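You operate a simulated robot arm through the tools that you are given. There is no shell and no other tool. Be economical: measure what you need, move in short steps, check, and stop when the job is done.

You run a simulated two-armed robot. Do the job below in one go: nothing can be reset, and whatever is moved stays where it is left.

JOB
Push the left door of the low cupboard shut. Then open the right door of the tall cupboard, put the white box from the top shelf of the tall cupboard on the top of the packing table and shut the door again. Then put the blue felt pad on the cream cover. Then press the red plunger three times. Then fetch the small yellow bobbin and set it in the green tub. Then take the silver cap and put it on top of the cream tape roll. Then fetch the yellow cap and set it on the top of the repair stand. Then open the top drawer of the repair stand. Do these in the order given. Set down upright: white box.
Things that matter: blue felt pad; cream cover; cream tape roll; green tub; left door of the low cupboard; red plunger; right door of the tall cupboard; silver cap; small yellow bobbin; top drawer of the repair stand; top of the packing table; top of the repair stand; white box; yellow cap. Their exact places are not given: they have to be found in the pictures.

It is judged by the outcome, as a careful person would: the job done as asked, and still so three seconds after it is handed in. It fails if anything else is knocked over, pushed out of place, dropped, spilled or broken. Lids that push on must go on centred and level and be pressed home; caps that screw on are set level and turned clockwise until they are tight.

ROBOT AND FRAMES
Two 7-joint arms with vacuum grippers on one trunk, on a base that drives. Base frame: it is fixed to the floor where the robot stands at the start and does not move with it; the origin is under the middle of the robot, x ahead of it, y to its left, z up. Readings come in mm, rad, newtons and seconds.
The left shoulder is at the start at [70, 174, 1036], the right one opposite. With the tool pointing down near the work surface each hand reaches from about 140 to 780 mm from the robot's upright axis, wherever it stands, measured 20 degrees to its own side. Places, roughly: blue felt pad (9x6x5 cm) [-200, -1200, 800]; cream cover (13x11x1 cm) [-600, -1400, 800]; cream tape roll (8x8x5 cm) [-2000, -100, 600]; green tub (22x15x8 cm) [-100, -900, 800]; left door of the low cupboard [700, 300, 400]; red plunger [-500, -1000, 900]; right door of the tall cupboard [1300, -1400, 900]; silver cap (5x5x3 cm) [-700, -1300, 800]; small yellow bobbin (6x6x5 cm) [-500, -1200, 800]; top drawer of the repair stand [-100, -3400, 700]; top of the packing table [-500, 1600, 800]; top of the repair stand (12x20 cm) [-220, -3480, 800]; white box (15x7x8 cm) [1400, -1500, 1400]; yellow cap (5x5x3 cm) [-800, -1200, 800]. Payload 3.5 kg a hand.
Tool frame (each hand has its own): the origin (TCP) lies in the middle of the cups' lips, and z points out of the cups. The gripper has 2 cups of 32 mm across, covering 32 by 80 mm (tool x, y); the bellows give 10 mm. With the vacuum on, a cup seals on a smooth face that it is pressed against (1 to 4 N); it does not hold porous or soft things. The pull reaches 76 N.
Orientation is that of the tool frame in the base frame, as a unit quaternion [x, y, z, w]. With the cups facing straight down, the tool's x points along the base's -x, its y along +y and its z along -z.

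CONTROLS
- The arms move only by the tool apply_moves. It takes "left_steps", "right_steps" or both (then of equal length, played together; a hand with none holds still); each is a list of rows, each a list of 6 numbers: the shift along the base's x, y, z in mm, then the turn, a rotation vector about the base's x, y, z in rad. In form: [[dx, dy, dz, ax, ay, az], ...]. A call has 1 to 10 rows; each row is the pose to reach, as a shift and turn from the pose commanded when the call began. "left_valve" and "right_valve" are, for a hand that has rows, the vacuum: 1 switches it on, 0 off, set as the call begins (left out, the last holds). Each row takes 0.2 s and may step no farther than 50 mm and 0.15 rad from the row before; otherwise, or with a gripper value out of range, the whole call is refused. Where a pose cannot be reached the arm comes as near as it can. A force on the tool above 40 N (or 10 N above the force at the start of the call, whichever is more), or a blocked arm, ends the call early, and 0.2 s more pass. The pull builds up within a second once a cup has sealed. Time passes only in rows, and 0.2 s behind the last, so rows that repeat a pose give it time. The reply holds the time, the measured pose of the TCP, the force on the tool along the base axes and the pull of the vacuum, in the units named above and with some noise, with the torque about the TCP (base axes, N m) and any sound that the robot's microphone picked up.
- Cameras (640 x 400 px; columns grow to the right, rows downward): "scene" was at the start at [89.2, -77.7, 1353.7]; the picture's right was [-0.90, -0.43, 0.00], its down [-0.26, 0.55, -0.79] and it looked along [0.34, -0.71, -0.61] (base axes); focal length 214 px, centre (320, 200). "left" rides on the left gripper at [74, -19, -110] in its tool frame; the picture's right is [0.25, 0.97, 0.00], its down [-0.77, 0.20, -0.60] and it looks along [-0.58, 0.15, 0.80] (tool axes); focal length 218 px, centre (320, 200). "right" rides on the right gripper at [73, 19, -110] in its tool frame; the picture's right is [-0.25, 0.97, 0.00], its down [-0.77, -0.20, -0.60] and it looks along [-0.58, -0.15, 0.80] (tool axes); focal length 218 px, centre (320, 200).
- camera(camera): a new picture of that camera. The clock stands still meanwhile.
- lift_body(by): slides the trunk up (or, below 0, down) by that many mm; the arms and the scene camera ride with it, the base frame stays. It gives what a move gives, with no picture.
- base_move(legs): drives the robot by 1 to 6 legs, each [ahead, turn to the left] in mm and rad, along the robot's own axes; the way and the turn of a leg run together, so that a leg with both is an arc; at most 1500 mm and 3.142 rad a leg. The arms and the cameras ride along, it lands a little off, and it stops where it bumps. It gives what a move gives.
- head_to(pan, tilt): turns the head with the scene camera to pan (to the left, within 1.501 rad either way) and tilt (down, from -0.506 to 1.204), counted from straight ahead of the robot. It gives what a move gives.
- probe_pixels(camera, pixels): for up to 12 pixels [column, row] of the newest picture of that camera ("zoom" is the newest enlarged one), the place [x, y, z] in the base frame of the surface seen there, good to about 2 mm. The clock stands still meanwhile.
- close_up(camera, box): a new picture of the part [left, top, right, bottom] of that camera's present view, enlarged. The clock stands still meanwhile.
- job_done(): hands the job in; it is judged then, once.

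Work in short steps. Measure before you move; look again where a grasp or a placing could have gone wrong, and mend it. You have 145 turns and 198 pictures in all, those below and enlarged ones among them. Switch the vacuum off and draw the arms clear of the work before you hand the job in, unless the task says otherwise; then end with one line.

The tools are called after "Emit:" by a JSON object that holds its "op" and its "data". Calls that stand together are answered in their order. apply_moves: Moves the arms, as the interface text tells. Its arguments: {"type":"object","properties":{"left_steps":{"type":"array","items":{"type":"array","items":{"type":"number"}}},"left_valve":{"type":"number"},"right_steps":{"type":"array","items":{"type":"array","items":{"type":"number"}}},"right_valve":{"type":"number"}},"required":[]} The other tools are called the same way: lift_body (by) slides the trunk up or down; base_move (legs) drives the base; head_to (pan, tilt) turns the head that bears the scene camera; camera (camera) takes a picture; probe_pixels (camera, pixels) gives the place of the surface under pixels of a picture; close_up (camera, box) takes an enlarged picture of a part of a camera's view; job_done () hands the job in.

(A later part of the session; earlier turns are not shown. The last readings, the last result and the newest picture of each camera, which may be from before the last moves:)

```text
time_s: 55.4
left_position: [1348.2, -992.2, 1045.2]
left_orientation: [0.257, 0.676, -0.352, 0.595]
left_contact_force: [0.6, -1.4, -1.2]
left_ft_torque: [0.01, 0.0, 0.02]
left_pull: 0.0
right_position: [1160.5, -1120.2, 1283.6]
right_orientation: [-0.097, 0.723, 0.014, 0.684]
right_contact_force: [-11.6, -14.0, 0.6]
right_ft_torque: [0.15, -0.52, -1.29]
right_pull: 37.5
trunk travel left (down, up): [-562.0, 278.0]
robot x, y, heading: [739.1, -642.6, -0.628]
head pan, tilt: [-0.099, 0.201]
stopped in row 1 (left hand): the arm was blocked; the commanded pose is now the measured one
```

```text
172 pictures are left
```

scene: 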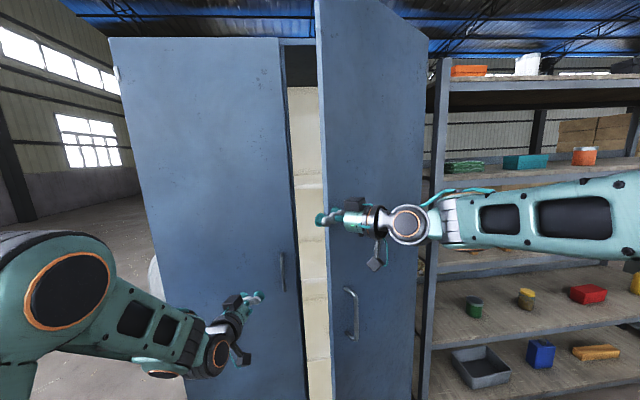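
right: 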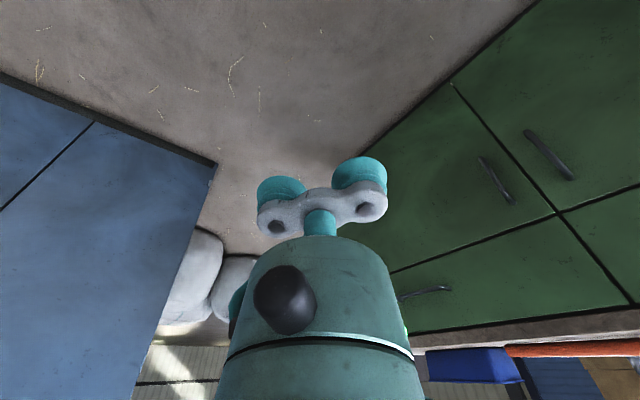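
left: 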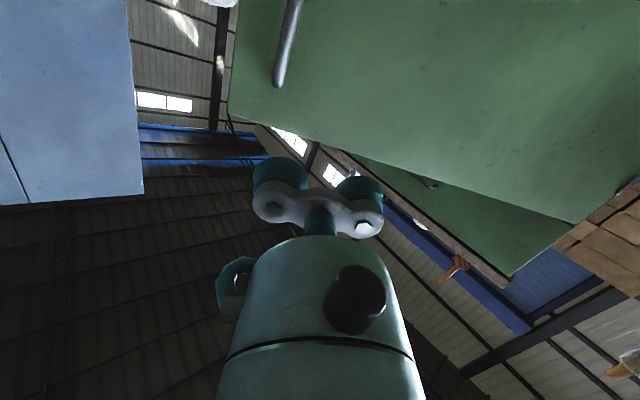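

The right hand is slipping at the door edge with one cup. I release here while its load is low and shift it slightly left/back clear of the edge, then check the door.

Emit:
{"op": "apply_moves", "data": {"right_steps": [[0, 0, 0, 0, 0, 0], [0, 0, 0, 0, 0, 0], [-10, 20, 0, 0, 0, 0], [-25, 45, 0, 0, 0, 0], [-30, 60, 0, 0, 0, -0.1], [-30, 70, 0, 0, 0, -0.2]], "right_valve": 0}}

Emit:
{"op": "camera", "data": {"camera": "scene"}}

```text
time_s: 55.8
left_position: [1398.9, -923.1, 1035.6]
left_orientation: [0.22, 0.679, -0.394, 0.579]
left_contact_force: [1.8, 1.2, -0.1]
left_ft_torque: [-0.07, -0.08, -0.2]
left_pull: 0.0
right_position: [1223.2, -1032.4, 1289.1]
right_orientation: [-0.127, 0.739, -0.002, 0.662]
right_contact_force: [-1.9, 2.0, 0.7]
right_ft_torque: [-0.04, 0.04, -0.18]
right_pull: 0.1
trunk travel left (down, up): [-562.0, 278.0]
robot x, y, heading: [741.2, -638.2, -0.631]
head pan, tilt: [-0.099, 0.201]
stopped in row 1 (left hand): the arm was blocked; the commanded pose is now the measured one
```

```text
171 pictures are left
```

scene: 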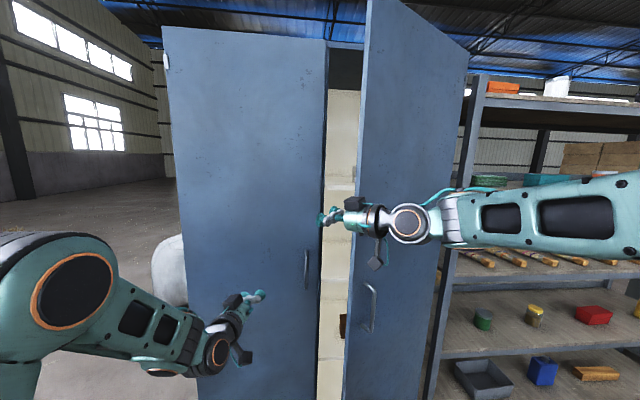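

The body is swaying back. I hold still for a second to let it settle, then look.

Emit:
{"op": "apply_moves", "data": {"right_steps": [[0, 0, 0, 0, 0, 0], [0, 0, 0, 0, 0, 0], [0, 0, 0, 0, 0, 0], [0, 0, 0, 0, 0, 0], [0, 0, 0, 0, 0, 0]]}}

Emit:
{"op": "camera", "data": {"camera": "scene"}}

```text
time_s: 57.0
left_position: [1361.2, -974.7, 1041.1]
left_orientation: [0.245, 0.676, -0.38, 0.582]
left_contact_force: [-1.8, -0.9, 0.6]
left_ft_torque: [0.01, 0.01, 0.14]
left_pull: 0.1
right_position: [1176.3, -1098.3, 1285.0]
right_orientation: [-0.104, 0.728, 0.01, 0.678]
right_contact_force: [-0.8, -0.8, -0.1]
right_ft_torque: [0.01, -0.02, 0.12]
right_pull: 0.0
trunk travel left (down, up): [-562.0, 278.0]
robot x, y, heading: [738.6, -641.7, -0.633]
head pan, tilt: [-0.099, 0.201]
```

```text
170 pictures are left
```

scene: 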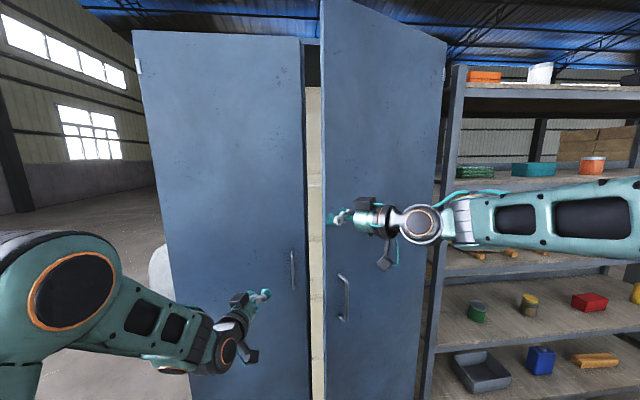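

I probe the door edge and the right hand's position relative to it.

Emit:
{"op": "probe_pixels", "data": {"camera": "scene", "pixels": [[328, 120], [324, 160], [326, 300], [305, 160], [335, 217]]}}

Emit:
{"op": "apply_moves", "data": {"right_steps": [[0, 0, 0, 0, 0, 0], [0, 0, 0, 0, 0, 0]]}}

Emit:
{"op": "camera", "data": {"camera": "scene"}}

Emit:
{"op": "probe_pixels", "data": {"camera": "scene", "pixels": [[328, 120], [324, 160], [326, 300], [305, 160]]}}

```text
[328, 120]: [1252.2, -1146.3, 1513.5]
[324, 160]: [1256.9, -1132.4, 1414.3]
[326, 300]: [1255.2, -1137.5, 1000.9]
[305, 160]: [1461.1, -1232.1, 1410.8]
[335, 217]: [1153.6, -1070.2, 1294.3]
```

```text
time_s: 57.6
left_position: [1367.3, -967.4, 1038.8]
left_orientation: [0.24, 0.677, -0.381, 0.582]
left_contact_force: [-0.6, -0.3, -1.4]
left_ft_torque: [-0.04, 0.01, 0.04]
left_pull: 0.0
right_position: [1184.5, -1086.7, 1284.6]
right_orientation: [-0.108, 0.73, 0.008, 0.675]
right_contact_force: [-0.1, -1.2, -0.5]
right_ft_torque: [0.05, 0.01, 0.05]
right_pull: 0.0
trunk travel left (down, up): [-562.0, 278.0]
robot x, y, heading: [739.0, -638.8, -0.635]
head pan, tilt: [-0.099, 0.201]
```

```text
169 pictures are left
```

scene: 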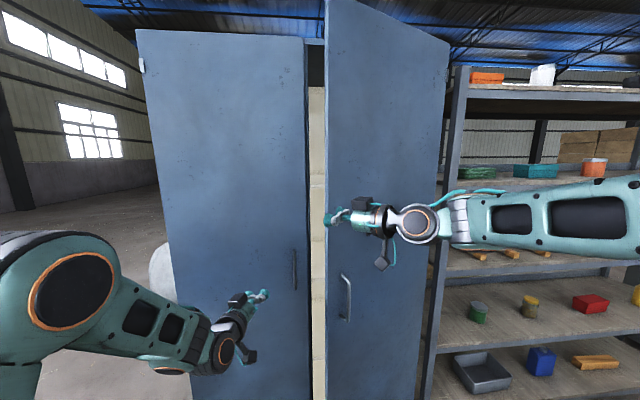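

```text
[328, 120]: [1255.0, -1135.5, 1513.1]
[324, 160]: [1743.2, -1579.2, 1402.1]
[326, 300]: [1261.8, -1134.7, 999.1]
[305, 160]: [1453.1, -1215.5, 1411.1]
```

The door stays put on its own at ~26° (edge (1255,-1135)). I turn the right hand to face forward while moving left of the edge.

Emit:
{"op": "apply_moves", "data": {"right_steps": [[5, 13, 0, 0, 0, -0.1], [10, 26, 0, 0, 0, -0.2], [15, 40, 0, 0, 0, -0.3], [20, 53, 0, 0, 0, -0.4], [25, 66, 0, 0, 0, -0.5], [30, 80, 0, 0, 0, -0.6], [36, 93, 0, 0, 0, -0.7], [41, 106, 0, 0, 0, -0.8]]}}

Emit:
{"op": "camera", "data": {"camera": "scene"}}

```text
time_s: 59.4
left_position: [1372.8, -958.0, 1039.3]
left_orientation: [0.236, 0.678, -0.383, 0.582]
left_contact_force: [-0.1, -0.5, -0.6]
left_ft_torque: [-0.02, 0.02, -0.04]
left_pull: 0.1
right_position: [1231.8, -970.4, 1286.8]
right_orientation: [0.183, 0.716, -0.256, 0.623]
right_contact_force: [0.4, 0.4, 0.6]
right_ft_torque: [-0.01, 0.01, -0.01]
right_pull: 0.1
right hand out of reach, approached as far as the arm can: row 2
trunk travel left (down, up): [-562.0, 278.0]
robot x, y, heading: [740.3, -639.4, -0.635]
head pan, tilt: [-0.099, 0.201]
```

```text
168 pictures are left
```

scene: 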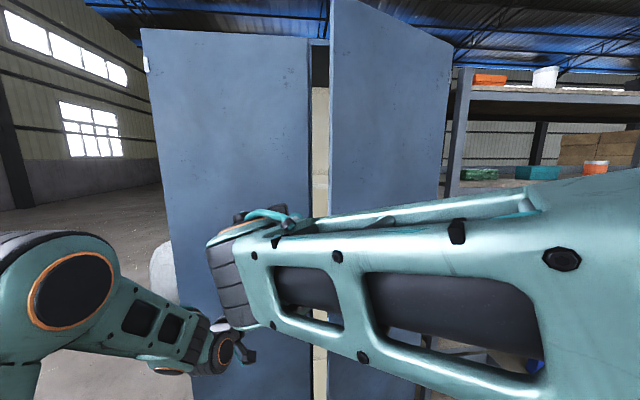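

Hand at 71 mm left of the seam, 323 mm out. I move forward into the gap, then sweep right to push the door open from inside.

Emit:
{"op": "apply_moves", "data": {"right_steps": [[38, -28, 0, 0, 0, 0], [76, -56, 0, 0, 0, 0], [114, -84, 0, 0, 0, 0], [140, -104, 0, 0, 0, 0], [116, -136, 0, 0, 0, 0], [92, -168, 0, 0, 0, 0], [64, -198, 0, 0, 0, 0]]}}

Emit:
{"op": "camera", "data": {"camera": "scene"}}

```text
time_s: 61.0
left_position: [1372.1, -958.4, 1039.7]
left_orientation: [0.236, 0.677, -0.382, 0.583]
left_contact_force: [-0.2, -0.1, -0.5]
left_ft_torque: [-0.03, 0.0, 0.01]
left_pull: 0.0
right_position: [1304.6, -1152.7, 1286.0]
right_orientation: [0.173, 0.718, -0.248, 0.627]
right_contact_force: [-3.4, 7.4, 1.5]
right_ft_torque: [-0.13, -0.02, -0.38]
right_pull: 0.0
trunk travel left (down, up): [-562.0, 278.0]
robot x, y, heading: [739.4, -642.7, -0.629]
head pan, tilt: [-0.099, 0.201]
stopped in row 7 (right hand): the force on the tool passed its limit at 53 N (the readings are from after the stop); the commanded pose is now the measured one
```

```text
167 pictures are left
```

scene: 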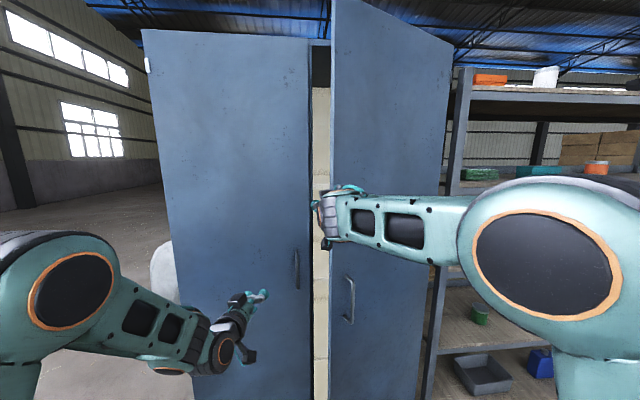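

The gripper side hit the door's end edge. I instead move left, go deeper, and turn the hand right so it hooks behind the door's inner face.

Emit:
{"op": "apply_moves", "data": {"right_steps": [[18, 25, 0, 0, 0, 0], [37, 51, 0, 0, 0, -0.08], [72, 25, 0, 0, 0, -0.2], [106, 0, 0, 0, 0, -0.32], [93, -27, 0, 0, 0, -0.46], [79, -54, 0, 0, 0, -0.6], [61, -79, 0, 0, 0, -0.74], [43, -103, 0, 0, 0, -0.88], [26, -127, 0, 0, 0, -1.0]]}}

Emit:
{"op": "camera", "data": {"camera": "scene"}}

```text
time_s: 63.0
left_position: [1374.3, -957.4, 1037.8]
left_orientation: [0.236, 0.678, -0.382, 0.582]
left_contact_force: [0.1, 0.8, 0.0]
left_ft_torque: [-0.04, 0.04, -0.04]
left_pull: 0.0
right_position: [1215.5, -1261.1, 1224.2]
right_orientation: [0.49, 0.552, -0.515, 0.436]
right_contact_force: [0.6, -0.1, -0.9]
right_ft_torque: [0.0, 0.01, 0.0]
right_pull: 0.1
right hand out of reach, approached as far as the arm can: row 4, 5, 6, 7, 8, 9
trunk travel left (down, up): [-562.0, 278.0]
robot x, y, heading: [741.9, -639.9, -0.635]
head pan, tilt: [-0.099, 0.201]
```

```text
166 pictures are left
```

scene: 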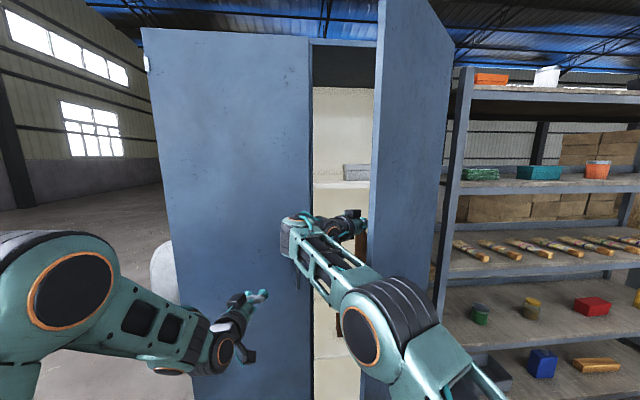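

The hand is behind the door and has pushed it to ~45°. Continue sweeping right and outward.

Emit:
{"op": "apply_moves", "data": {"right_steps": [[-45, -4, -10, 0, 0, 0], [-90, -8, -20, 0, 0, 0], [-135, -12, -30, 0, 0, 0], [-180, -16, -40, 0, 0, 0], [-225, -20, -50, 0, 0, 0], [-270, -25, -50, 0, 0, 0.05], [-300, -55, -50, 0, 0, 0.1]]}}

Emit:
{"op": "camera", "data": {"camera": "scene"}}

```text
time_s: 64.6
left_position: [1370.4, -960.9, 1038.1]
left_orientation: [0.238, 0.677, -0.383, 0.582]
left_contact_force: [0.5, 0.3, 0.4]
left_ft_torque: [0.01, -0.01, 0.0]
left_pull: 0.0
right_position: [912.3, -1323.7, 1172.4]
right_orientation: [0.471, 0.571, -0.495, 0.455]
right_contact_force: [0.6, -1.0, -1.1]
right_ft_torque: [-0.02, 0.01, 0.04]
right_pull: 0.0
trunk travel left (down, up): [-562.0, 278.0]
robot x, y, heading: [738.8, -639.4, -0.63]
head pan, tilt: [-0.099, 0.201]
```

```text
165 pictures are left
```

scene: 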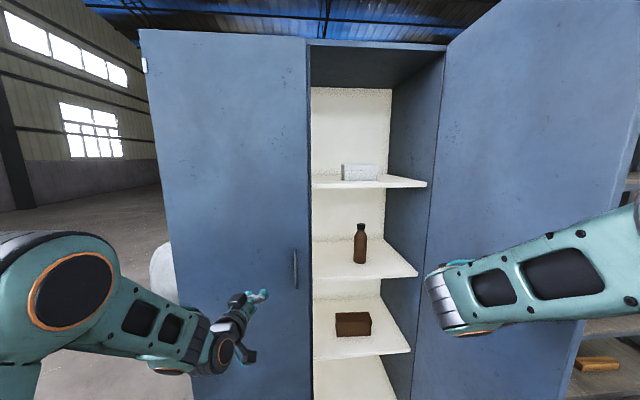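

The door is wide open. I re-measure the white box (front face at (359,172)) closely.

Emit:
{"op": "close_up", "data": {"camera": "scene", "box": [320, 150, 410, 200]}}

Emit:
{"op": "probe_pixels", "data": {"camera": "scene", "pixels": [[344, 170], [376, 171], [344, 177], [375, 178], [360, 167], [360, 175], [360, 183], [360, 186], [388, 175]]}}

```text
7.11 times, centred on (365, 175) of scene
```

zoom: 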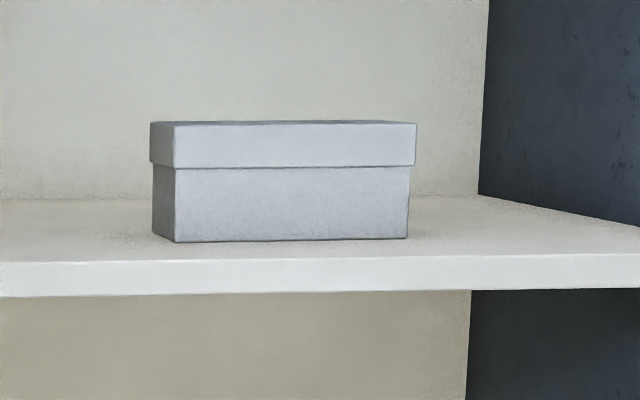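

```text
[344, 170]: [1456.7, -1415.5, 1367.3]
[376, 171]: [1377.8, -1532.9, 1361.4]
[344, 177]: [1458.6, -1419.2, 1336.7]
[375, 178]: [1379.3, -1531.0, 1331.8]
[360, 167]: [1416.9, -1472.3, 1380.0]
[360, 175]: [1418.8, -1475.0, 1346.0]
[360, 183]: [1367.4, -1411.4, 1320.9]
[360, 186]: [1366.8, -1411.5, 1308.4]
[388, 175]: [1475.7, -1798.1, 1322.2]
```

Box body face is centred at about (1418,-1475,1344), lid overhanging above 1365, so I'll grip the body below the lid. First turn the right hand forward and pull the left hand back.

Emit:
{"op": "apply_moves", "data": {"right_steps": [[9, 18, 0, 0, 0, 0.115], [18, 37, 0, 0, 0, 0.23], [27, 55, 0, 0, 0, 0.345], [36, 73, 0, 0, 0, 0.46], [45, 92, 0, 0, 0, 0.575], [53, 110, 0, 0, 0, 0.69], [62, 128, 0, 0, 0, 0.8], [71, 147, 0, 0, 0, 0.917]], "left_steps": [[-16, 20, 0, 0, 0, 0.04], [-33, 40, 0, 0, 0, 0.08], [-49, 60, 0, 0, 0, 0.12], [-65, 80, 0, 0, 0, 0.16], [-82, 100, 0, 0, 0, 0.2], [-98, 120, 0, 0, 0, 0.24], [-115, 140, 0, 0, 0, 0.28], [-131, 159, 0, 0, 0, 0.32]]}}

Emit:
{"op": "lift_body", "data": {"by": 200}}

```text
time_s: 66.6
left_position: [1278.8, -796.7, 1068.7]
left_orientation: [0.078, 0.72, -0.292, 0.625]
left_contact_force: [-0.5, -0.7, -0.1]
left_ft_torque: [0.0, 0.02, -0.01]
left_pull: 0.1
left hand out of reach, approached as far as the arm can: row 5, 6, 7, 8
right_position: [983.4, -1171.7, 1175.0]
right_orientation: [0.168, 0.719, -0.244, 0.628]
right_contact_force: [0.6, -1.1, -0.4]
right_ft_torque: [0.0, 0.0, 0.05]
right_pull: 0.1
trunk travel left (down, up): [-562.0, 278.0]
robot x, y, heading: [743.1, -640.1, -0.627]
head pan, tilt: [-0.099, 0.201]
stopped in row 8 (left hand): the arm was blocked; the commanded pose is now the measured one
```

```text
time_s: 68.7
left_position: [1278.0, -797.4, 1267.5]
left_orientation: [0.078, 0.72, -0.291, 0.625]
left_contact_force: [-0.6, -0.6, -0.4]
left_ft_torque: [-0.05, 0.0, -0.01]
left_pull: 0.0
right_position: [984.6, -1172.8, 1374.5]
right_orientation: [0.167, 0.72, -0.244, 0.627]
right_contact_force: [0.0, 0.6, 0.5]
right_ft_torque: [-0.01, 0.01, 0.0]
right_pull: 0.0
trunk travel left (down, up): [-762.0, 78.0]
robot x, y, heading: [741.7, -640.3, -0.63]
head pan, tilt: [-0.099, 0.201]
```

Both hands are clear. I level the right tool and drive ahead 180 mm.

Emit:
{"op": "apply_moves", "data": {"right_steps": [[0, 0, -15, 0.033, -0.078, 0], [0, 0, -30, 0.065, -0.156, 0]]}}

Emit:
{"op": "base_move", "data": {"legs": [[180, 0]]}}

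Emit:
{"op": "camera", "data": {"camera": "scene"}}

Emit:
{"op": "camera", "data": {"camera": "right"}}

```text
time_s: 69.3
left_position: [1279.1, -798.3, 1267.3]
left_orientation: [0.077, 0.72, -0.291, 0.625]
left_contact_force: [-0.3, -0.1, 0.1]
left_ft_torque: [-0.01, 0.01, -0.01]
left_pull: 0.0
right_position: [989.4, -1179.2, 1346.0]
right_orientation: [0.207, 0.676, -0.206, 0.677]
right_contact_force: [0.3, 0.7, 0.2]
right_ft_torque: [-0.01, 0.0, -0.02]
right_pull: 0.0
right hand out of reach, approached as far as the arm can: row 2
trunk travel left (down, up): [-762.0, 78.0]
robot x, y, heading: [740.8, -641.3, -0.629]
head pan, tilt: [-0.099, 0.201]
```

```text
time_s: 70.8
left_position: [1419.5, -904.5, 1268.2]
left_orientation: [0.079, 0.719, -0.292, 0.625]
left_contact_force: [-0.3, -0.5, 0.5]
left_ft_torque: [-0.02, 0.0, 0.0]
left_pull: 0.0
right_position: [1130.2, -1282.7, 1349.5]
right_orientation: [0.206, 0.675, -0.207, 0.678]
right_contact_force: [-0.9, 0.2, -0.1]
right_ft_torque: [-0.04, -0.01, 0.01]
right_pull: 0.1
trunk travel left (down, up): [-762.0, 78.0]
robot x, y, heading: [882.3, -745.4, -0.63]
head pan, tilt: [-0.099, 0.201]
```

```text
163 pictures are left
```

scene: 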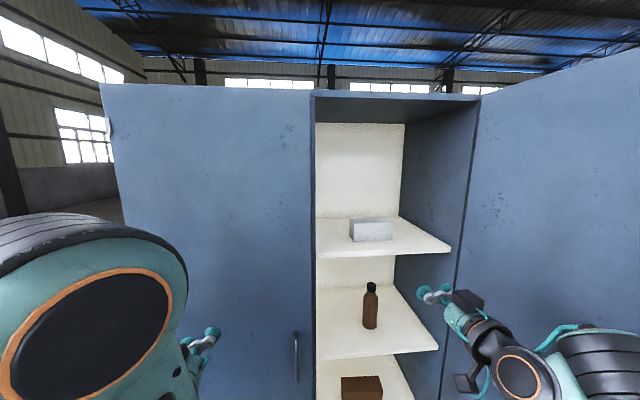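

```text
162 pictures are left
```

right: 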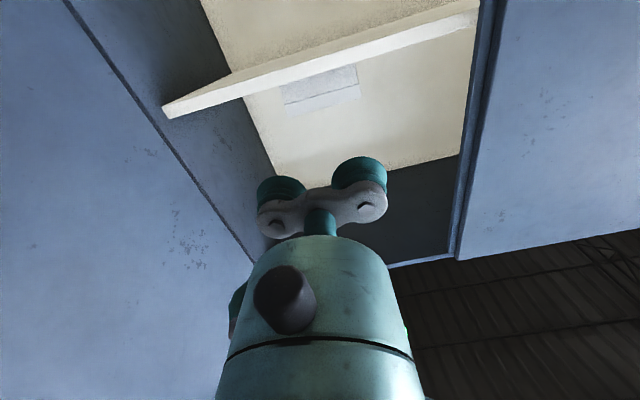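

I probe the box from here, plus the cup tips, to check calibration.

Emit:
{"op": "probe_pixels", "data": {"camera": "scene", "pixels": [[356, 233], [388, 232], [356, 240], [388, 238], [372, 230], [372, 236], [372, 241], [372, 221], [424, 293], [441, 288], [465, 300], [465, 384]]}}

Emit:
{"op": "close_up", "data": {"camera": "scene", "box": [340, 200, 500, 300]}}

```text
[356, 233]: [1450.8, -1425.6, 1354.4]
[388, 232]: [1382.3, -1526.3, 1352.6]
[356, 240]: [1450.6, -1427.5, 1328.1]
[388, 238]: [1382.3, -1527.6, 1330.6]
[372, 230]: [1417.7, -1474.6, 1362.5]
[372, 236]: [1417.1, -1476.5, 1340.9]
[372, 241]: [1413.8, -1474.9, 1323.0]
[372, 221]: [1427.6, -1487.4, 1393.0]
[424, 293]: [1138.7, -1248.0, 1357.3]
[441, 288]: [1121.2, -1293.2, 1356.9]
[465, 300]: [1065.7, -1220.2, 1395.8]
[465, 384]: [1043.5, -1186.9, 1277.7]
```

```text
4.00 times, centred on (420, 250) of scene
```

zoom: 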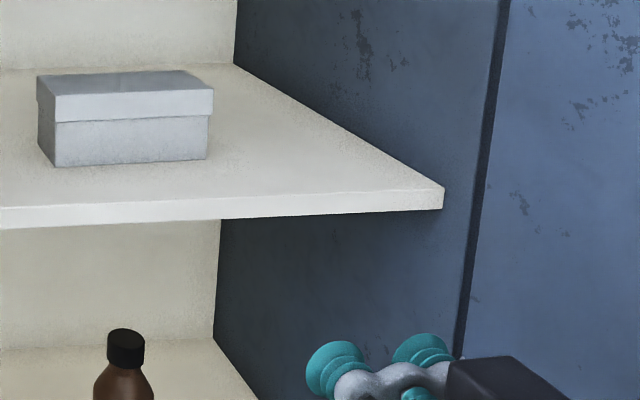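

Box face centre (1417,-1476,1343), normal yaw -0.60; the hand is well aligned, 346 mm away. I advance 310 mm.

Emit:
{"op": "apply_moves", "data": {"right_steps": [[37, -25, -1, 0, 0, 0], [74, -50, -2, 0, 0, 0], [111, -75, -3, 0, 0, 0], [148, -100, -4, 0, 0, 0], [185, -125, -5, 0, 0, 0], [222, -150, -6, 0, 0, 0], [257, -173, -6, 0, 0, 0]]}}

Emit:
{"op": "close_up", "data": {"camera": "scene", "box": [300, 170, 460, 270]}}

```text
time_s: 72.4
left_position: [1424.9, -906.0, 1266.5]
left_orientation: [0.077, 0.721, -0.291, 0.624]
left_contact_force: [0.7, 0.0, 0.0]
left_ft_torque: [-0.02, 0.0, 0.01]
left_pull: 0.1
right_position: [1391.6, -1458.0, 1337.3]
right_orientation: [0.206, 0.677, -0.206, 0.676]
right_contact_force: [0.5, 0.1, -0.7]
right_ft_torque: [-0.04, 0.0, 0.03]
right_pull: 0.1
trunk travel left (down, up): [-762.0, 78.0]
robot x, y, heading: [885.8, -748.8, -0.633]
head pan, tilt: [-0.099, 0.201]
```

```text
4.00 times, centred on (380, 220) of scene
```

zoom: 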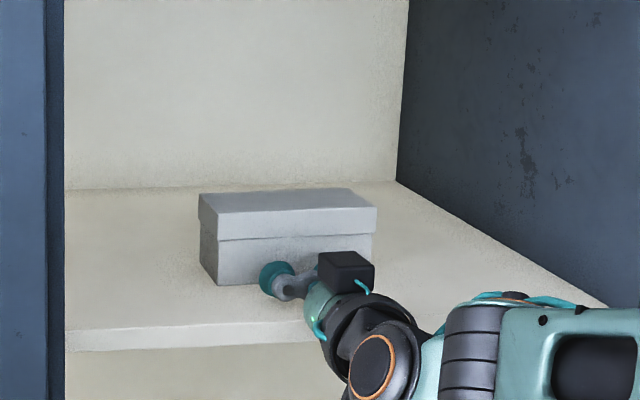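

31 mm to go, z 1337. I raise 5 mm and advance slowly with vacuum on.

Emit:
{"op": "apply_moves", "data": {"right_steps": [[12, -8, 5, 0, 0, 0], [20, -13.5, 5, 0, 0, 0], [25, -17, 5, 0, 0, 0], [28, -19, 5, 0, 0, 0], [29.5, -20, 5, 0, 0, 0], [29.5, -20, 5, 0, 0, 0], [29.5, -20, 5, 0, 0, 0]], "right_valve": 1}}

```text
time_s: 74.0
left_position: [1421.2, -903.8, 1267.4]
left_orientation: [0.079, 0.72, -0.291, 0.626]
left_contact_force: [0.0, 0.5, -0.2]
left_ft_torque: [-0.02, 0.02, 0.0]
left_pull: 0.0
right_position: [1418.6, -1476.8, 1346.1]
right_orientation: [0.208, 0.675, -0.208, 0.677]
right_contact_force: [-2.8, 2.0, 2.0]
right_ft_torque: [0.28, 0.38, 0.01]
right_pull: 75.2
trunk travel left (down, up): [-762.0, 78.0]
robot x, y, heading: [882.9, -744.3, -0.631]
head pan, tilt: [-0.099, 0.201]
```

Both cups sealed (75 N). Lift 50 mm straight up, then check.

Emit:
{"op": "apply_moves", "data": {"right_steps": [[0, 0, 8, 0, 0, 0], [0, 0, 20, 0, 0, 0], [0, 0, 35, 0, 0, 0], [0, 0, 50, 0, 0, 0]]}}

Emit:
{"op": "close_up", "data": {"camera": "scene", "box": [300, 170, 460, 270]}}

```text
time_s: 75.0
left_position: [1422.2, -904.9, 1267.9]
left_orientation: [0.078, 0.72, -0.292, 0.625]
left_contact_force: [0.3, 0.3, 0.7]
left_ft_torque: [0.0, 0.03, -0.04]
left_pull: 0.0
right_position: [1418.5, -1478.3, 1394.8]
right_orientation: [0.208, 0.676, -0.208, 0.676]
right_contact_force: [0.3, -0.4, -3.3]
right_ft_torque: [0.05, 0.12, 0.03]
right_pull: 75.3
trunk travel left (down, up): [-762.0, 78.0]
robot x, y, heading: [885.1, -743.0, -0.632]
head pan, tilt: [-0.099, 0.201]
```

```text
4.00 times, centred on (380, 220) of scene
```

zoom: 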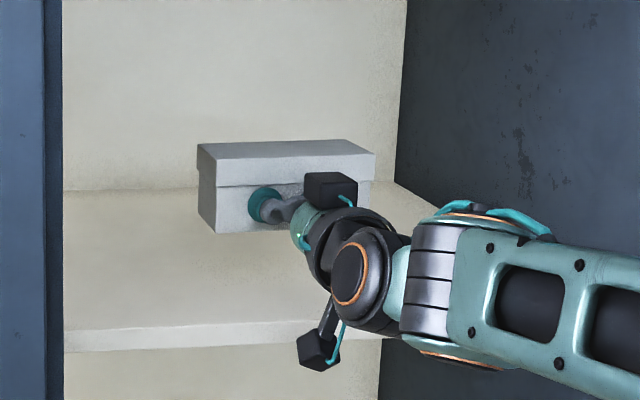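

The box is held. I back the base out 450 mm, then draw the right hand in toward the body.

Emit:
{"op": "base_move", "data": {"legs": [[-450, 0]]}}

Emit:
{"op": "apply_moves", "data": {"right_steps": [[-36, 24, 0, 0, 0, 0], [-72, 48, 0, 0, 0, 0], [-108, 72, 0, 0, 0, 0], [-144, 96, 0, 0, 0, 0], [-180, 120, 0, 0, 0, 0], [-216, 144, 0, 0, 0, 0], [-240, 160, 0, 0, 0, 0]]}}

Emit:
{"op": "head_to", "data": {"pan": 1.4, "tilt": 0.4}}

Emit:
{"op": "camera", "data": {"camera": "scene"}}

```text
time_s: 77.8
left_position: [1059.6, -638.4, 1266.6]
left_orientation: [0.079, 0.72, -0.293, 0.624]
left_contact_force: [0.0, -0.8, 1.1]
left_ft_torque: [0.02, -0.03, 0.03]
left_pull: 0.1
right_position: [1054.8, -1211.1, 1394.1]
right_orientation: [0.208, 0.676, -0.208, 0.676]
right_contact_force: [-0.7, 0.2, -2.9]
right_ft_torque: [0.05, 0.06, 0.01]
right_pull: 76.0
trunk travel left (down, up): [-762.0, 78.0]
robot x, y, heading: [518.1, -479.5, -0.637]
head pan, tilt: [-0.099, 0.201]
```

```text
time_s: 79.4
left_position: [1061.4, -631.3, 1267.2]
left_orientation: [0.077, 0.72, -0.294, 0.624]
left_contact_force: [-0.4, 0.4, 0.0]
left_ft_torque: [-0.01, -0.01, -0.02]
left_pull: 0.0
right_position: [818.2, -1041.5, 1398.6]
right_orientation: [0.204, 0.676, -0.208, 0.676]
right_contact_force: [-0.5, 1.4, -2.8]
right_ft_torque: [0.05, 0.1, -0.05]
right_pull: 75.8
trunk travel left (down, up): [-762.0, 78.0]
robot x, y, heading: [522.0, -479.7, -0.636]
head pan, tilt: [-0.099, 0.201]
```

```text
time_s: 81.0
left_position: [1056.8, -636.9, 1267.2]
left_orientation: [0.078, 0.72, -0.292, 0.625]
left_contact_force: [0.2, -0.5, 0.1]
left_ft_torque: [-0.01, 0.02, 0.02]
left_pull: 0.1
right_position: [815.4, -1049.1, 1395.9]
right_orientation: [0.208, 0.676, -0.208, 0.676]
right_contact_force: [-0.3, 0.4, -2.7]
right_ft_torque: [0.09, 0.09, 0.06]
right_pull: 75.7
trunk travel left (down, up): [-762.0, 78.0]
robot x, y, heading: [518.3, -479.4, -0.635]
head pan, tilt: [1.4, 0.4]
```

```text
158 pictures are left
```

scene: 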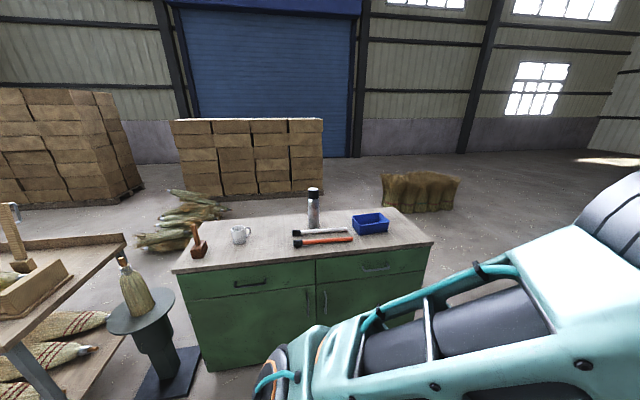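

I turn the robot left about 2.0 rad and look toward the packing table.

Emit:
{"op": "base_move", "data": {"legs": [[0, 2.3]]}}

Emit:
{"op": "head_to", "data": {"pan": 0.3, "tilt": 0.45}}

Emit:
{"op": "camera", "data": {"camera": "scene"}}

```text
time_s: 86.8
left_position: [285.2, 29.2, 1267.2]
left_orientation: [0.624, -0.367, -0.45, -0.523]
left_contact_force: [-1.1, -0.4, 0.3]
left_ft_torque: [-0.03, 0.03, 0.04]
left_pull: 0.0
right_position: [752.5, 120.8, 1396.2]
right_orientation: [0.531, -0.467, -0.53, -0.467]
right_contact_force: [0.5, 0.7, -3.0]
right_ft_torque: [-0.12, -0.02, -0.01]
right_pull: 75.3
trunk travel left (down, up): [-762.0, 78.0]
robot x, y, heading: [521.2, -477.3, 1.66]
head pan, tilt: [1.4, 0.4]
```

```text
time_s: 88.1
left_position: [284.4, 28.5, 1266.6]
left_orientation: [0.624, -0.367, -0.449, -0.523]
left_contact_force: [-0.2, -0.1, -0.9]
left_ft_torque: [0.0, 0.01, 0.04]
left_pull: 0.1
right_position: [752.5, 120.5, 1395.6]
right_orientation: [0.531, -0.467, -0.531, -0.467]
right_contact_force: [0.0, 0.1, -3.0]
right_ft_torque: [-0.13, 0.01, -0.02]
right_pull: 76.0
trunk travel left (down, up): [-762.0, 78.0]
robot x, y, heading: [520.3, -473.8, 1.658]
head pan, tilt: [0.3, 0.45]
```

```text
157 pictures are left
```

scene: 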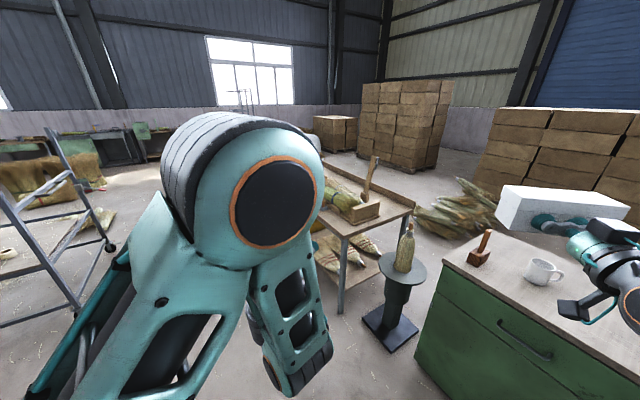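

I probe the visible table pieces to identify what is there.

Emit:
{"op": "probe_pixels", "data": {"camera": "scene", "pixels": [[390, 212], [340, 228], [405, 265], [370, 210], [70, 250], [130, 150], [335, 135], [380, 125], [385, 325], [400, 200], [330, 250]]}}

Emit:
{"op": "head_to", "data": {"pan": 0.9, "tilt": 0.35}}

Emit:
{"op": "camera", "data": {"camera": "scene"}}

```text
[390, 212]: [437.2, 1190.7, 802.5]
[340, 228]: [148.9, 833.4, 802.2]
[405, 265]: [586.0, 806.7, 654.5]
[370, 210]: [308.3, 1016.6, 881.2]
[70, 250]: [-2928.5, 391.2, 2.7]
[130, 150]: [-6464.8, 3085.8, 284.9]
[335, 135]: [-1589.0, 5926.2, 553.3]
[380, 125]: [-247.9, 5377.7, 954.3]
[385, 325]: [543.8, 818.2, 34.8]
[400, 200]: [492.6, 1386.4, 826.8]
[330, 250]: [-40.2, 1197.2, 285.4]
```

```text
time_s: 89.1
left_position: [283.8, 29.6, 1267.7]
left_orientation: [0.624, -0.368, -0.449, -0.524]
left_contact_force: [0.5, -0.4, 0.0]
left_ft_torque: [0.01, -0.02, 0.01]
left_pull: 0.1
right_position: [752.6, 120.3, 1395.7]
right_orientation: [-0.53, 0.467, 0.531, 0.467]
right_contact_force: [-0.4, 0.3, -2.7]
right_ft_torque: [-0.09, 0.0, 0.0]
right_pull: 75.0
trunk travel left (down, up): [-762.0, 78.0]
robot x, y, heading: [522.9, -482.2, 1.661]
head pan, tilt: [0.901, 0.351]
```

```text
156 pictures are left
```

scene: 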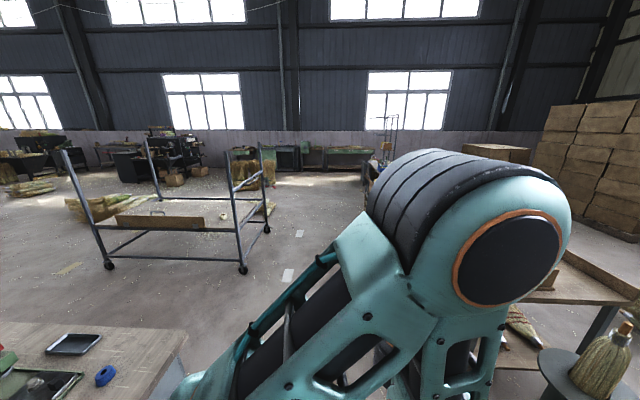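

The wooden table with top z≈802 and corner at (149,833) is likely the packing table. I check the trolley's distance, then approach part way.

Emit:
{"op": "probe_pixels", "data": {"camera": "scene", "pixels": [[243, 268], [268, 228], [107, 265], [289, 275], [300, 233], [180, 335], [590, 290], [620, 280], [365, 165]]}}

Emit:
{"op": "base_move", "data": {"legs": [[0, 0.6], [900, 0]]}}

Emit:
{"op": "head_to", "data": {"pan": -0.7, "tilt": 0.5}}

Emit:
{"op": "camera", "data": {"camera": "scene"}}

```text
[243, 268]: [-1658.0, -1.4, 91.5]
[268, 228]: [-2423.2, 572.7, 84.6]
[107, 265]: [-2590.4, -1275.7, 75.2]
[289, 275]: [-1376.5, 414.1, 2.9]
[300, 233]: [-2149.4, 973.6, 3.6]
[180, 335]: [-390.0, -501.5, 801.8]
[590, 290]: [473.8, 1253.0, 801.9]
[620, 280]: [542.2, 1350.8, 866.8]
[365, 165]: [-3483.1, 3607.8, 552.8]
```

```text
time_s: 95.5
left_position: [-540.7, 496.3, 1267.7]
left_orientation: [0.705, -0.165, -0.586, -0.365]
left_contact_force: [-0.2, -0.2, 0.5]
left_ft_torque: [0.02, -0.02, -0.04]
left_pull: 0.0
right_position: [-208.0, 838.9, 1396.6]
right_orientation: [-0.645, 0.286, 0.648, 0.287]
right_contact_force: [-1.0, -0.2, -3.0]
right_ft_torque: [-0.09, -0.08, -0.01]
right_pull: 75.6
trunk travel left (down, up): [-762.0, 78.0]
robot x, y, heading: [-56.5, 217.6, 2.265]
head pan, tilt: [0.901, 0.351]
```

```text
time_s: 97.2
left_position: [-541.1, 497.2, 1268.7]
left_orientation: [0.705, -0.163, -0.586, -0.364]
left_contact_force: [0.4, -0.6, -0.3]
left_ft_torque: [-0.01, -0.02, -0.01]
left_pull: 0.0
right_position: [-207.2, 839.5, 1395.7]
right_orientation: [-0.647, 0.285, 0.647, 0.285]
right_contact_force: [0.9, -0.2, -3.2]
right_ft_torque: [-0.07, -0.09, 0.01]
right_pull: 75.4
trunk travel left (down, up): [-762.0, 78.0]
robot x, y, heading: [-54.9, 215.3, 2.266]
head pan, tilt: [-0.7, 0.499]
```

```text
155 pictures are left
```

scene: 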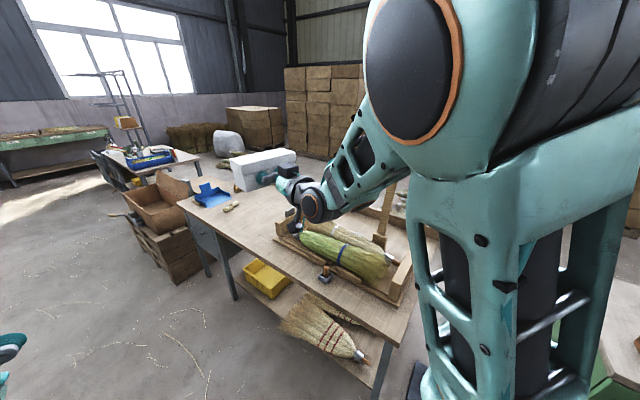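

A table with a broom-holding tray is in front, another table further left. I probe both tops.

Emit:
{"op": "probe_pixels", "data": {"camera": "scene", "pixels": [[240, 225], [190, 205], [225, 200], [280, 260], [215, 195], [150, 155], [130, 165], [385, 335], [255, 185], [285, 215], [175, 155], [232, 208]]}}

Emit:
{"op": "close_up", "data": {"camera": "scene", "box": [80, 120, 320, 270]}}

```text
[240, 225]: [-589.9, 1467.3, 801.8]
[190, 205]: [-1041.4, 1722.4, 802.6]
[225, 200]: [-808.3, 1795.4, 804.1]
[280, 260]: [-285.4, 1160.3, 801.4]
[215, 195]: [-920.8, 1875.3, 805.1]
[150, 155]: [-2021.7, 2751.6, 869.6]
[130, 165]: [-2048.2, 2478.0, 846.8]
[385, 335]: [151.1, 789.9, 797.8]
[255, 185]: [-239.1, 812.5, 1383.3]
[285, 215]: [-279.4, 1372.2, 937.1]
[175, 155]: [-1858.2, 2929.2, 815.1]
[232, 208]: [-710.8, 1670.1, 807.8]
```

```text
2.67 times, centred on (200, 195) of scene
```

zoom: 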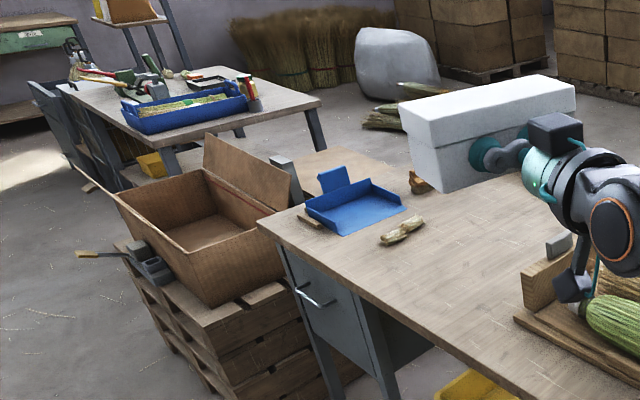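

The packing table's front edge runs from (151,790) to about (-1041,1722). I'll set the box near the front edge around (-560,1420), free of objects; I drive to a stance facing the edge there.

Emit:
{"op": "base_move", "data": {"legs": [[0, 0.227], [1310, 0], [0, -1.586]]}}

Emit:
{"op": "head_to", "data": {"pan": -0.25, "tilt": 0.6}}

Emit:
{"op": "camera", "data": {"camera": "scene"}}

```text
time_s: 108.5
left_position: [-962.9, 1543.7, 1267.8]
left_orientation: [-0.454, 0.564, 0.235, 0.648]
left_contact_force: [-0.2, -0.2, -0.6]
left_ft_torque: [0.02, 0.0, 0.01]
left_pull: 0.1
right_position: [-551.2, 1301.9, 1395.3]
right_orientation: [-0.331, 0.625, 0.331, 0.624]
right_contact_force: [0.6, -0.5, -1.6]
right_ft_torque: [-0.07, 0.06, -0.01]
right_pull: 74.9
trunk travel left (down, up): [-762.0, 78.0]
robot x, y, heading: [-1120.9, 1004.3, 0.939]
head pan, tilt: [-0.7, 0.499]
```

```text
time_s: 109.4
left_position: [-963.1, 1543.8, 1267.9]
left_orientation: [-0.454, 0.564, 0.235, 0.648]
left_contact_force: [-0.3, 0.5, -0.5]
left_ft_torque: [-0.02, -0.03, -0.03]
left_pull: 0.0
right_position: [-551.6, 1301.1, 1394.9]
right_orientation: [-0.331, 0.625, 0.331, 0.625]
right_contact_force: [0.5, 0.7, -2.5]
right_ft_torque: [-0.1, 0.12, -0.02]
right_pull: 75.8
trunk travel left (down, up): [-762.0, 78.0]
robot x, y, heading: [-1122.8, 1003.8, 0.935]
head pan, tilt: [-0.25, 0.6]
```

```text
153 pictures are left
```

scene: 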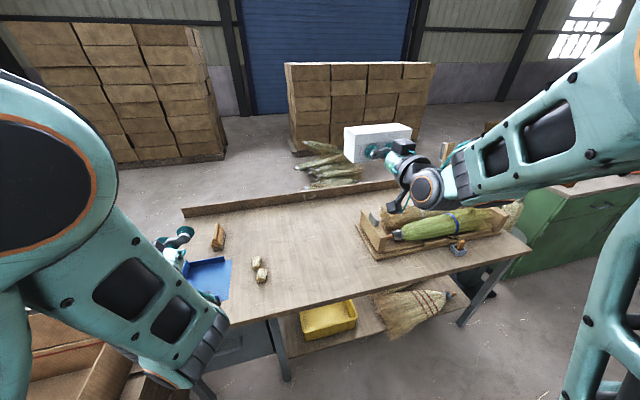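

The table's free area is between the corn pieces (260,270) and the tray (360,230). I probe the edge and free area.

Emit:
{"op": "probe_pixels", "data": {"camera": "scene", "pixels": [[245, 323], [320, 302], [400, 282], [480, 260], [310, 270], [340, 270], [360, 235], [372, 258], [310, 230], [260, 280], [340, 292], [300, 300]]}}

```text
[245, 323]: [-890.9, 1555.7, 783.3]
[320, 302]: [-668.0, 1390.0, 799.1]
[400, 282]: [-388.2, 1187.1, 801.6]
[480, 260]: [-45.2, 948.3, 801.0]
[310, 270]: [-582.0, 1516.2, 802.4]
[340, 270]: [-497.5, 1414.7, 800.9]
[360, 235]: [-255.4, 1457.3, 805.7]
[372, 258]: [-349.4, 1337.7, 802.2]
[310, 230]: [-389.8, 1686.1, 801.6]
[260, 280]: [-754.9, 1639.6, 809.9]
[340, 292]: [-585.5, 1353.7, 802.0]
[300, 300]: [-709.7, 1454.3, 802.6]
```

Edge direction is (-0.805,0.593) and the robot faces it squarely. I pull the left hand back/up, lower the trunk 400 mm, then position the box above the spot.

Emit:
{"op": "apply_moves", "data": {"left_steps": [[-22, -30, 25, 0, 0, 0], [-44, -60, 50, 0, 0, 0], [-66, -90, 75, 0, 0, 0], [-89, -121, 100, 0, 0, 0]], "right_steps": [[-3, 15, 0, 0, 0, -0.01], [-6, 31, 0, 0, 0, -0.02], [-9, 46, 0, 0, 0, -0.03], [-12, 62, 0, 0, 0, -0.038]]}}

Emit:
{"op": "lift_body", "data": {"by": -400}}

Emit:
{"op": "camera", "data": {"camera": "scene"}}

```text
time_s: 110.4
left_position: [-983.6, 1464.5, 1422.3]
left_orientation: [-0.456, 0.562, 0.235, 0.649]
left_contact_force: [-0.9, -0.3, 1.3]
left_ft_torque: [0.0, -0.01, -0.01]
left_pull: 0.1
left hand out of reach, approached as far as the arm can: row 1, 2, 3, 4
right_position: [-570.1, 1367.4, 1396.3]
right_orientation: [-0.321, 0.63, 0.319, 0.632]
right_contact_force: [-0.6, 0.1, -2.1]
right_ft_torque: [-0.1, 0.11, -0.05]
right_pull: 75.2
trunk travel left (down, up): [-762.0, 78.0]
robot x, y, heading: [-1119.5, 1005.2, 0.938]
head pan, tilt: [-0.25, 0.6]
```

```text
time_s: 114.2
left_position: [-976.3, 1460.4, 1022.6]
left_orientation: [-0.454, 0.564, 0.235, 0.648]
left_contact_force: [0.7, -0.2, -0.3]
left_ft_torque: [-0.02, 0.01, 0.03]
left_pull: 0.2
right_position: [-562.4, 1363.0, 995.5]
right_orientation: [-0.32, 0.631, 0.32, 0.63]
right_contact_force: [-0.5, 0.1, -2.9]
right_ft_torque: [-0.08, 0.08, 0.01]
right_pull: 75.5
trunk travel left (down, up): [-362.0, 478.0]
robot x, y, heading: [-1119.0, 1005.3, 0.939]
head pan, tilt: [-0.25, 0.6]
```

```text
152 pictures are left
```

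scene: 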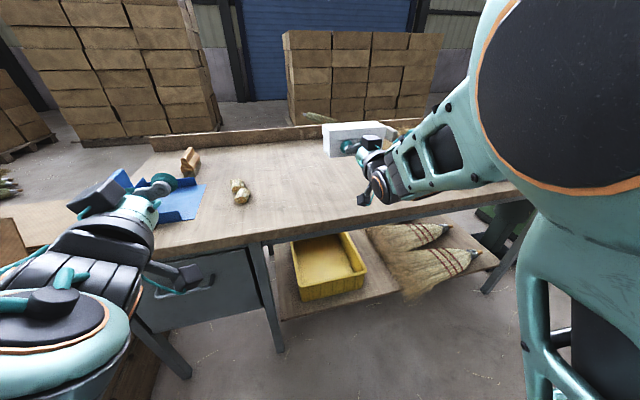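

Box over the table at z≈995. Lower 155 mm (bottom then ~15 mm above the top).

Emit:
{"op": "apply_moves", "data": {"right_steps": [[0, 0, -40, 0, 0, 0], [0, 0, -80, 0, 0, 0], [0, 0, -120, 0, 0, 0], [0, 0, -152, 0, 0, 0]]}}

Emit:
{"op": "close_up", "data": {"camera": "scene", "box": [280, 120, 440, 220]}}

```text
time_s: 115.2
left_position: [-974.5, 1461.5, 1022.4]
left_orientation: [-0.455, 0.564, 0.236, 0.647]
left_contact_force: [-0.8, -0.3, 1.3]
left_ft_torque: [0.03, 0.02, 0.04]
left_pull: 0.0
right_position: [-563.1, 1364.5, 842.2]
right_orientation: [-0.32, 0.63, 0.32, 0.63]
right_contact_force: [0.3, -0.8, -3.0]
right_ft_torque: [-0.1, 0.07, 0.02]
right_pull: 75.5
trunk travel left (down, up): [-362.0, 478.0]
robot x, y, heading: [-1119.3, 1003.3, 0.936]
head pan, tilt: [-0.25, 0.6]
```

```text
4.00 times, centred on (360, 170) of scene
```

zoom: 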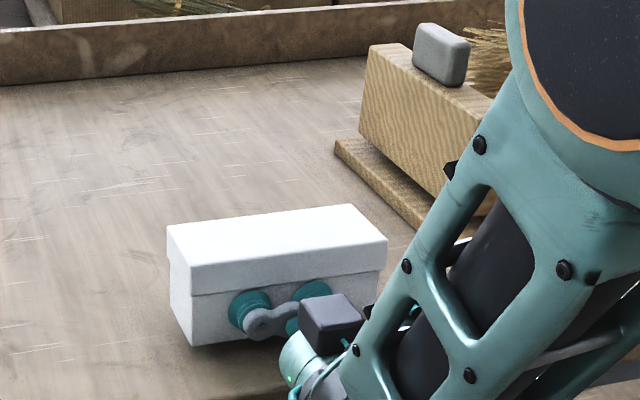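

Box is level and clear of the tray. Lower in small steps until contact.

Emit:
{"op": "apply_moves", "data": {"right_steps": [[0, 0, -6, 0, 0, 0], [0, 0, -11, 0, 0, 0], [0, 0, -14, 0, 0, 0], [0, 0, -16, 0, 0, 0], [0, 0, -17.5, 0, 0, 0], [0, 0, -17.5, 0, 0, 0]]}}

Emit:
{"op": "probe_pixels", "data": {"camera": "scene", "pixels": [[340, 140]]}}

```text
time_s: 116.6
left_position: [-977.2, 1459.2, 1023.6]
left_orientation: [-0.455, 0.563, 0.235, 0.649]
left_contact_force: [-0.4, 0.3, -0.6]
left_ft_torque: [0.0, 0.0, 0.02]
left_pull: 0.0
right_position: [-562.6, 1362.6, 827.2]
right_orientation: [-0.319, 0.631, 0.32, 0.631]
right_contact_force: [1.4, -1.1, 12.5]
right_ft_torque: [0.23, -0.3, 0.05]
right_pull: 75.5
trunk travel left (down, up): [-362.0, 478.0]
robot x, y, heading: [-1123.2, 1006.2, 0.939]
head pan, tilt: [-0.25, 0.6]
```

```text
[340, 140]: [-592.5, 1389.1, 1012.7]
```

Contact with +12 N: the box rests on the table. I relieve slightly, release the vacuum, wait, and retract.

Emit:
{"op": "apply_moves", "data": {"right_steps": [[0, 0, 2, 0, 0, 0], [0, 0, 2, 0, 0, 0], [0, 0, 2, 0, 0, 0], [0, 0, 2, 0, 0, 0]], "right_valve": 0}}

Emit:
{"op": "apply_moves", "data": {"right_steps": [[-4, -5, 0, 0, 0, 0], [-12, -16, 0, 0, 0, 0], [-30, -40, 0, 0, 0, 0], [-55, -75, 0, 0, 0, 0], [-75, -105, 30, 0, 0, 0], [-95, -135, 60, 0, 0, 0]]}}

Emit:
{"op": "close_up", "data": {"camera": "scene", "box": [280, 120, 440, 220]}}

```text
time_s: 117.6
left_position: [-976.0, 1461.4, 1022.7]
left_orientation: [-0.454, 0.564, 0.236, 0.648]
left_contact_force: [-0.2, 0.2, -0.5]
left_ft_torque: [-0.02, 0.01, -0.01]
left_pull: 0.0
right_position: [-563.0, 1364.6, 827.6]
right_orientation: [-0.319, 0.631, 0.319, 0.631]
right_contact_force: [-1.1, -0.8, -0.2]
right_ft_torque: [0.01, -0.03, -0.01]
right_pull: 0.1
trunk travel left (down, up): [-362.0, 478.0]
robot x, y, heading: [-1120.8, 1004.0, 0.94]
head pan, tilt: [-0.25, 0.6]
```

```text
time_s: 119.0
left_position: [-975.4, 1462.2, 1022.1]
left_orientation: [-0.455, 0.564, 0.235, 0.648]
left_contact_force: [-0.4, 0.8, -0.1]
left_ft_torque: [0.0, 0.0, -0.02]
left_pull: 0.1
right_position: [-613.6, 1295.9, 864.0]
right_orientation: [-0.32, 0.631, 0.32, 0.63]
right_contact_force: [-0.5, -0.5, -0.5]
right_ft_torque: [0.03, 0.0, -0.01]
right_pull: 0.0
right hand out of reach, approached as far as the arm can: row 4, 5, 6
trunk travel left (down, up): [-362.0, 478.0]
robot x, y, heading: [-1120.4, 1001.5, 0.938]
head pan, tilt: [-0.25, 0.6]
```

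```text
4.00 times, centred on (360, 170) of scene
```

zoom: 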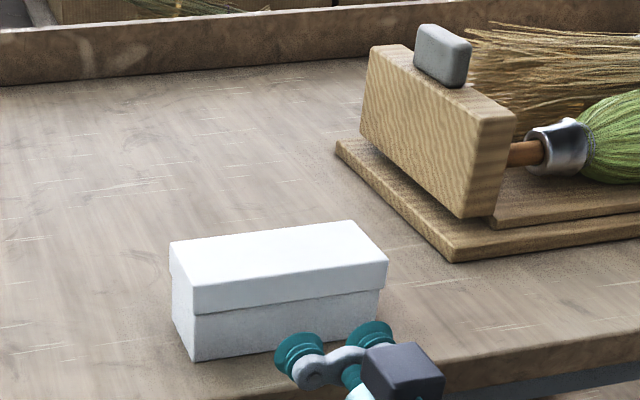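

The box stands upright on the table. Now raise the trunk, back off, and return to the tall cupboard along clear floor.

Emit:
{"op": "lift_body", "data": {"by": 250}}

Emit:
{"op": "base_move", "data": {"legs": [[-350, 0], [0, -1.425], [835, 0], [835, 0], [0, -0.288], [400, 0]]}}

Emit:
{"op": "head_to", "data": {"pan": -0.2, "tilt": 0.25}}

Emit:
{"op": "camera", "data": {"camera": "scene"}}

```text
time_s: 121.6
left_position: [-976.1, 1461.2, 1272.5]
left_orientation: [-0.455, 0.564, 0.236, 0.648]
left_contact_force: [-0.6, -0.9, -0.8]
left_ft_torque: [0.02, -0.02, -0.04]
left_pull: 0.0
right_position: [-614.0, 1294.6, 1115.1]
right_orientation: [-0.319, 0.631, 0.319, 0.631]
right_contact_force: [-0.1, 0.2, 0.3]
right_ft_torque: [-0.01, 0.01, -0.01]
right_pull: 0.0
trunk travel left (down, up): [-612.0, 228.0]
robot x, y, heading: [-1125.5, 1005.0, 0.941]
head pan, tilt: [-0.25, 0.6]
```

```text
time_s: 124.5
left_position: [-1155.0, 1171.5, 1272.3]
left_orientation: [-0.438, 0.577, 0.218, 0.654]
left_contact_force: [0.1, -1.2, 0.1]
left_ft_torque: [0.02, -0.01, 0.03]
left_pull: 0.1
right_position: [-803.4, 985.5, 1114.1]
right_orientation: [-0.304, 0.638, 0.299, 0.641]
right_contact_force: [0.0, -0.6, -0.1]
right_ft_torque: [-0.02, 0.02, 0.05]
right_pull: 0.0
trunk travel left (down, up): [-612.0, 228.0]
robot x, y, heading: [-1327.0, 725.4, 0.88]
head pan, tilt: [-0.25, 0.6]
stopped in leg 2: the robot was blocked; the commanded pose is now the measured one
```

```text
time_s: 125.3
left_position: [-1158.5, 1174.2, 1271.7]
left_orientation: [-0.439, 0.577, 0.216, 0.654]
left_contact_force: [0.4, 0.1, -0.7]
left_ft_torque: [0.02, -0.02, -0.03]
left_pull: 0.0
right_position: [-804.7, 989.0, 1113.5]
right_orientation: [-0.305, 0.637, 0.298, 0.642]
right_contact_force: [-0.4, 0.1, 0.4]
right_ft_torque: [-0.04, -0.02, 0.0]
right_pull: 0.0
trunk travel left (down, up): [-612.0, 228.0]
robot x, y, heading: [-1330.7, 723.4, 0.881]
head pan, tilt: [-0.201, 0.25]
```

```text
149 pictures are left
```

scene: 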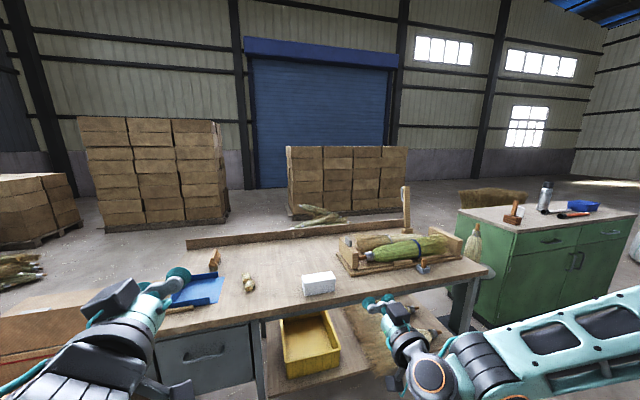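

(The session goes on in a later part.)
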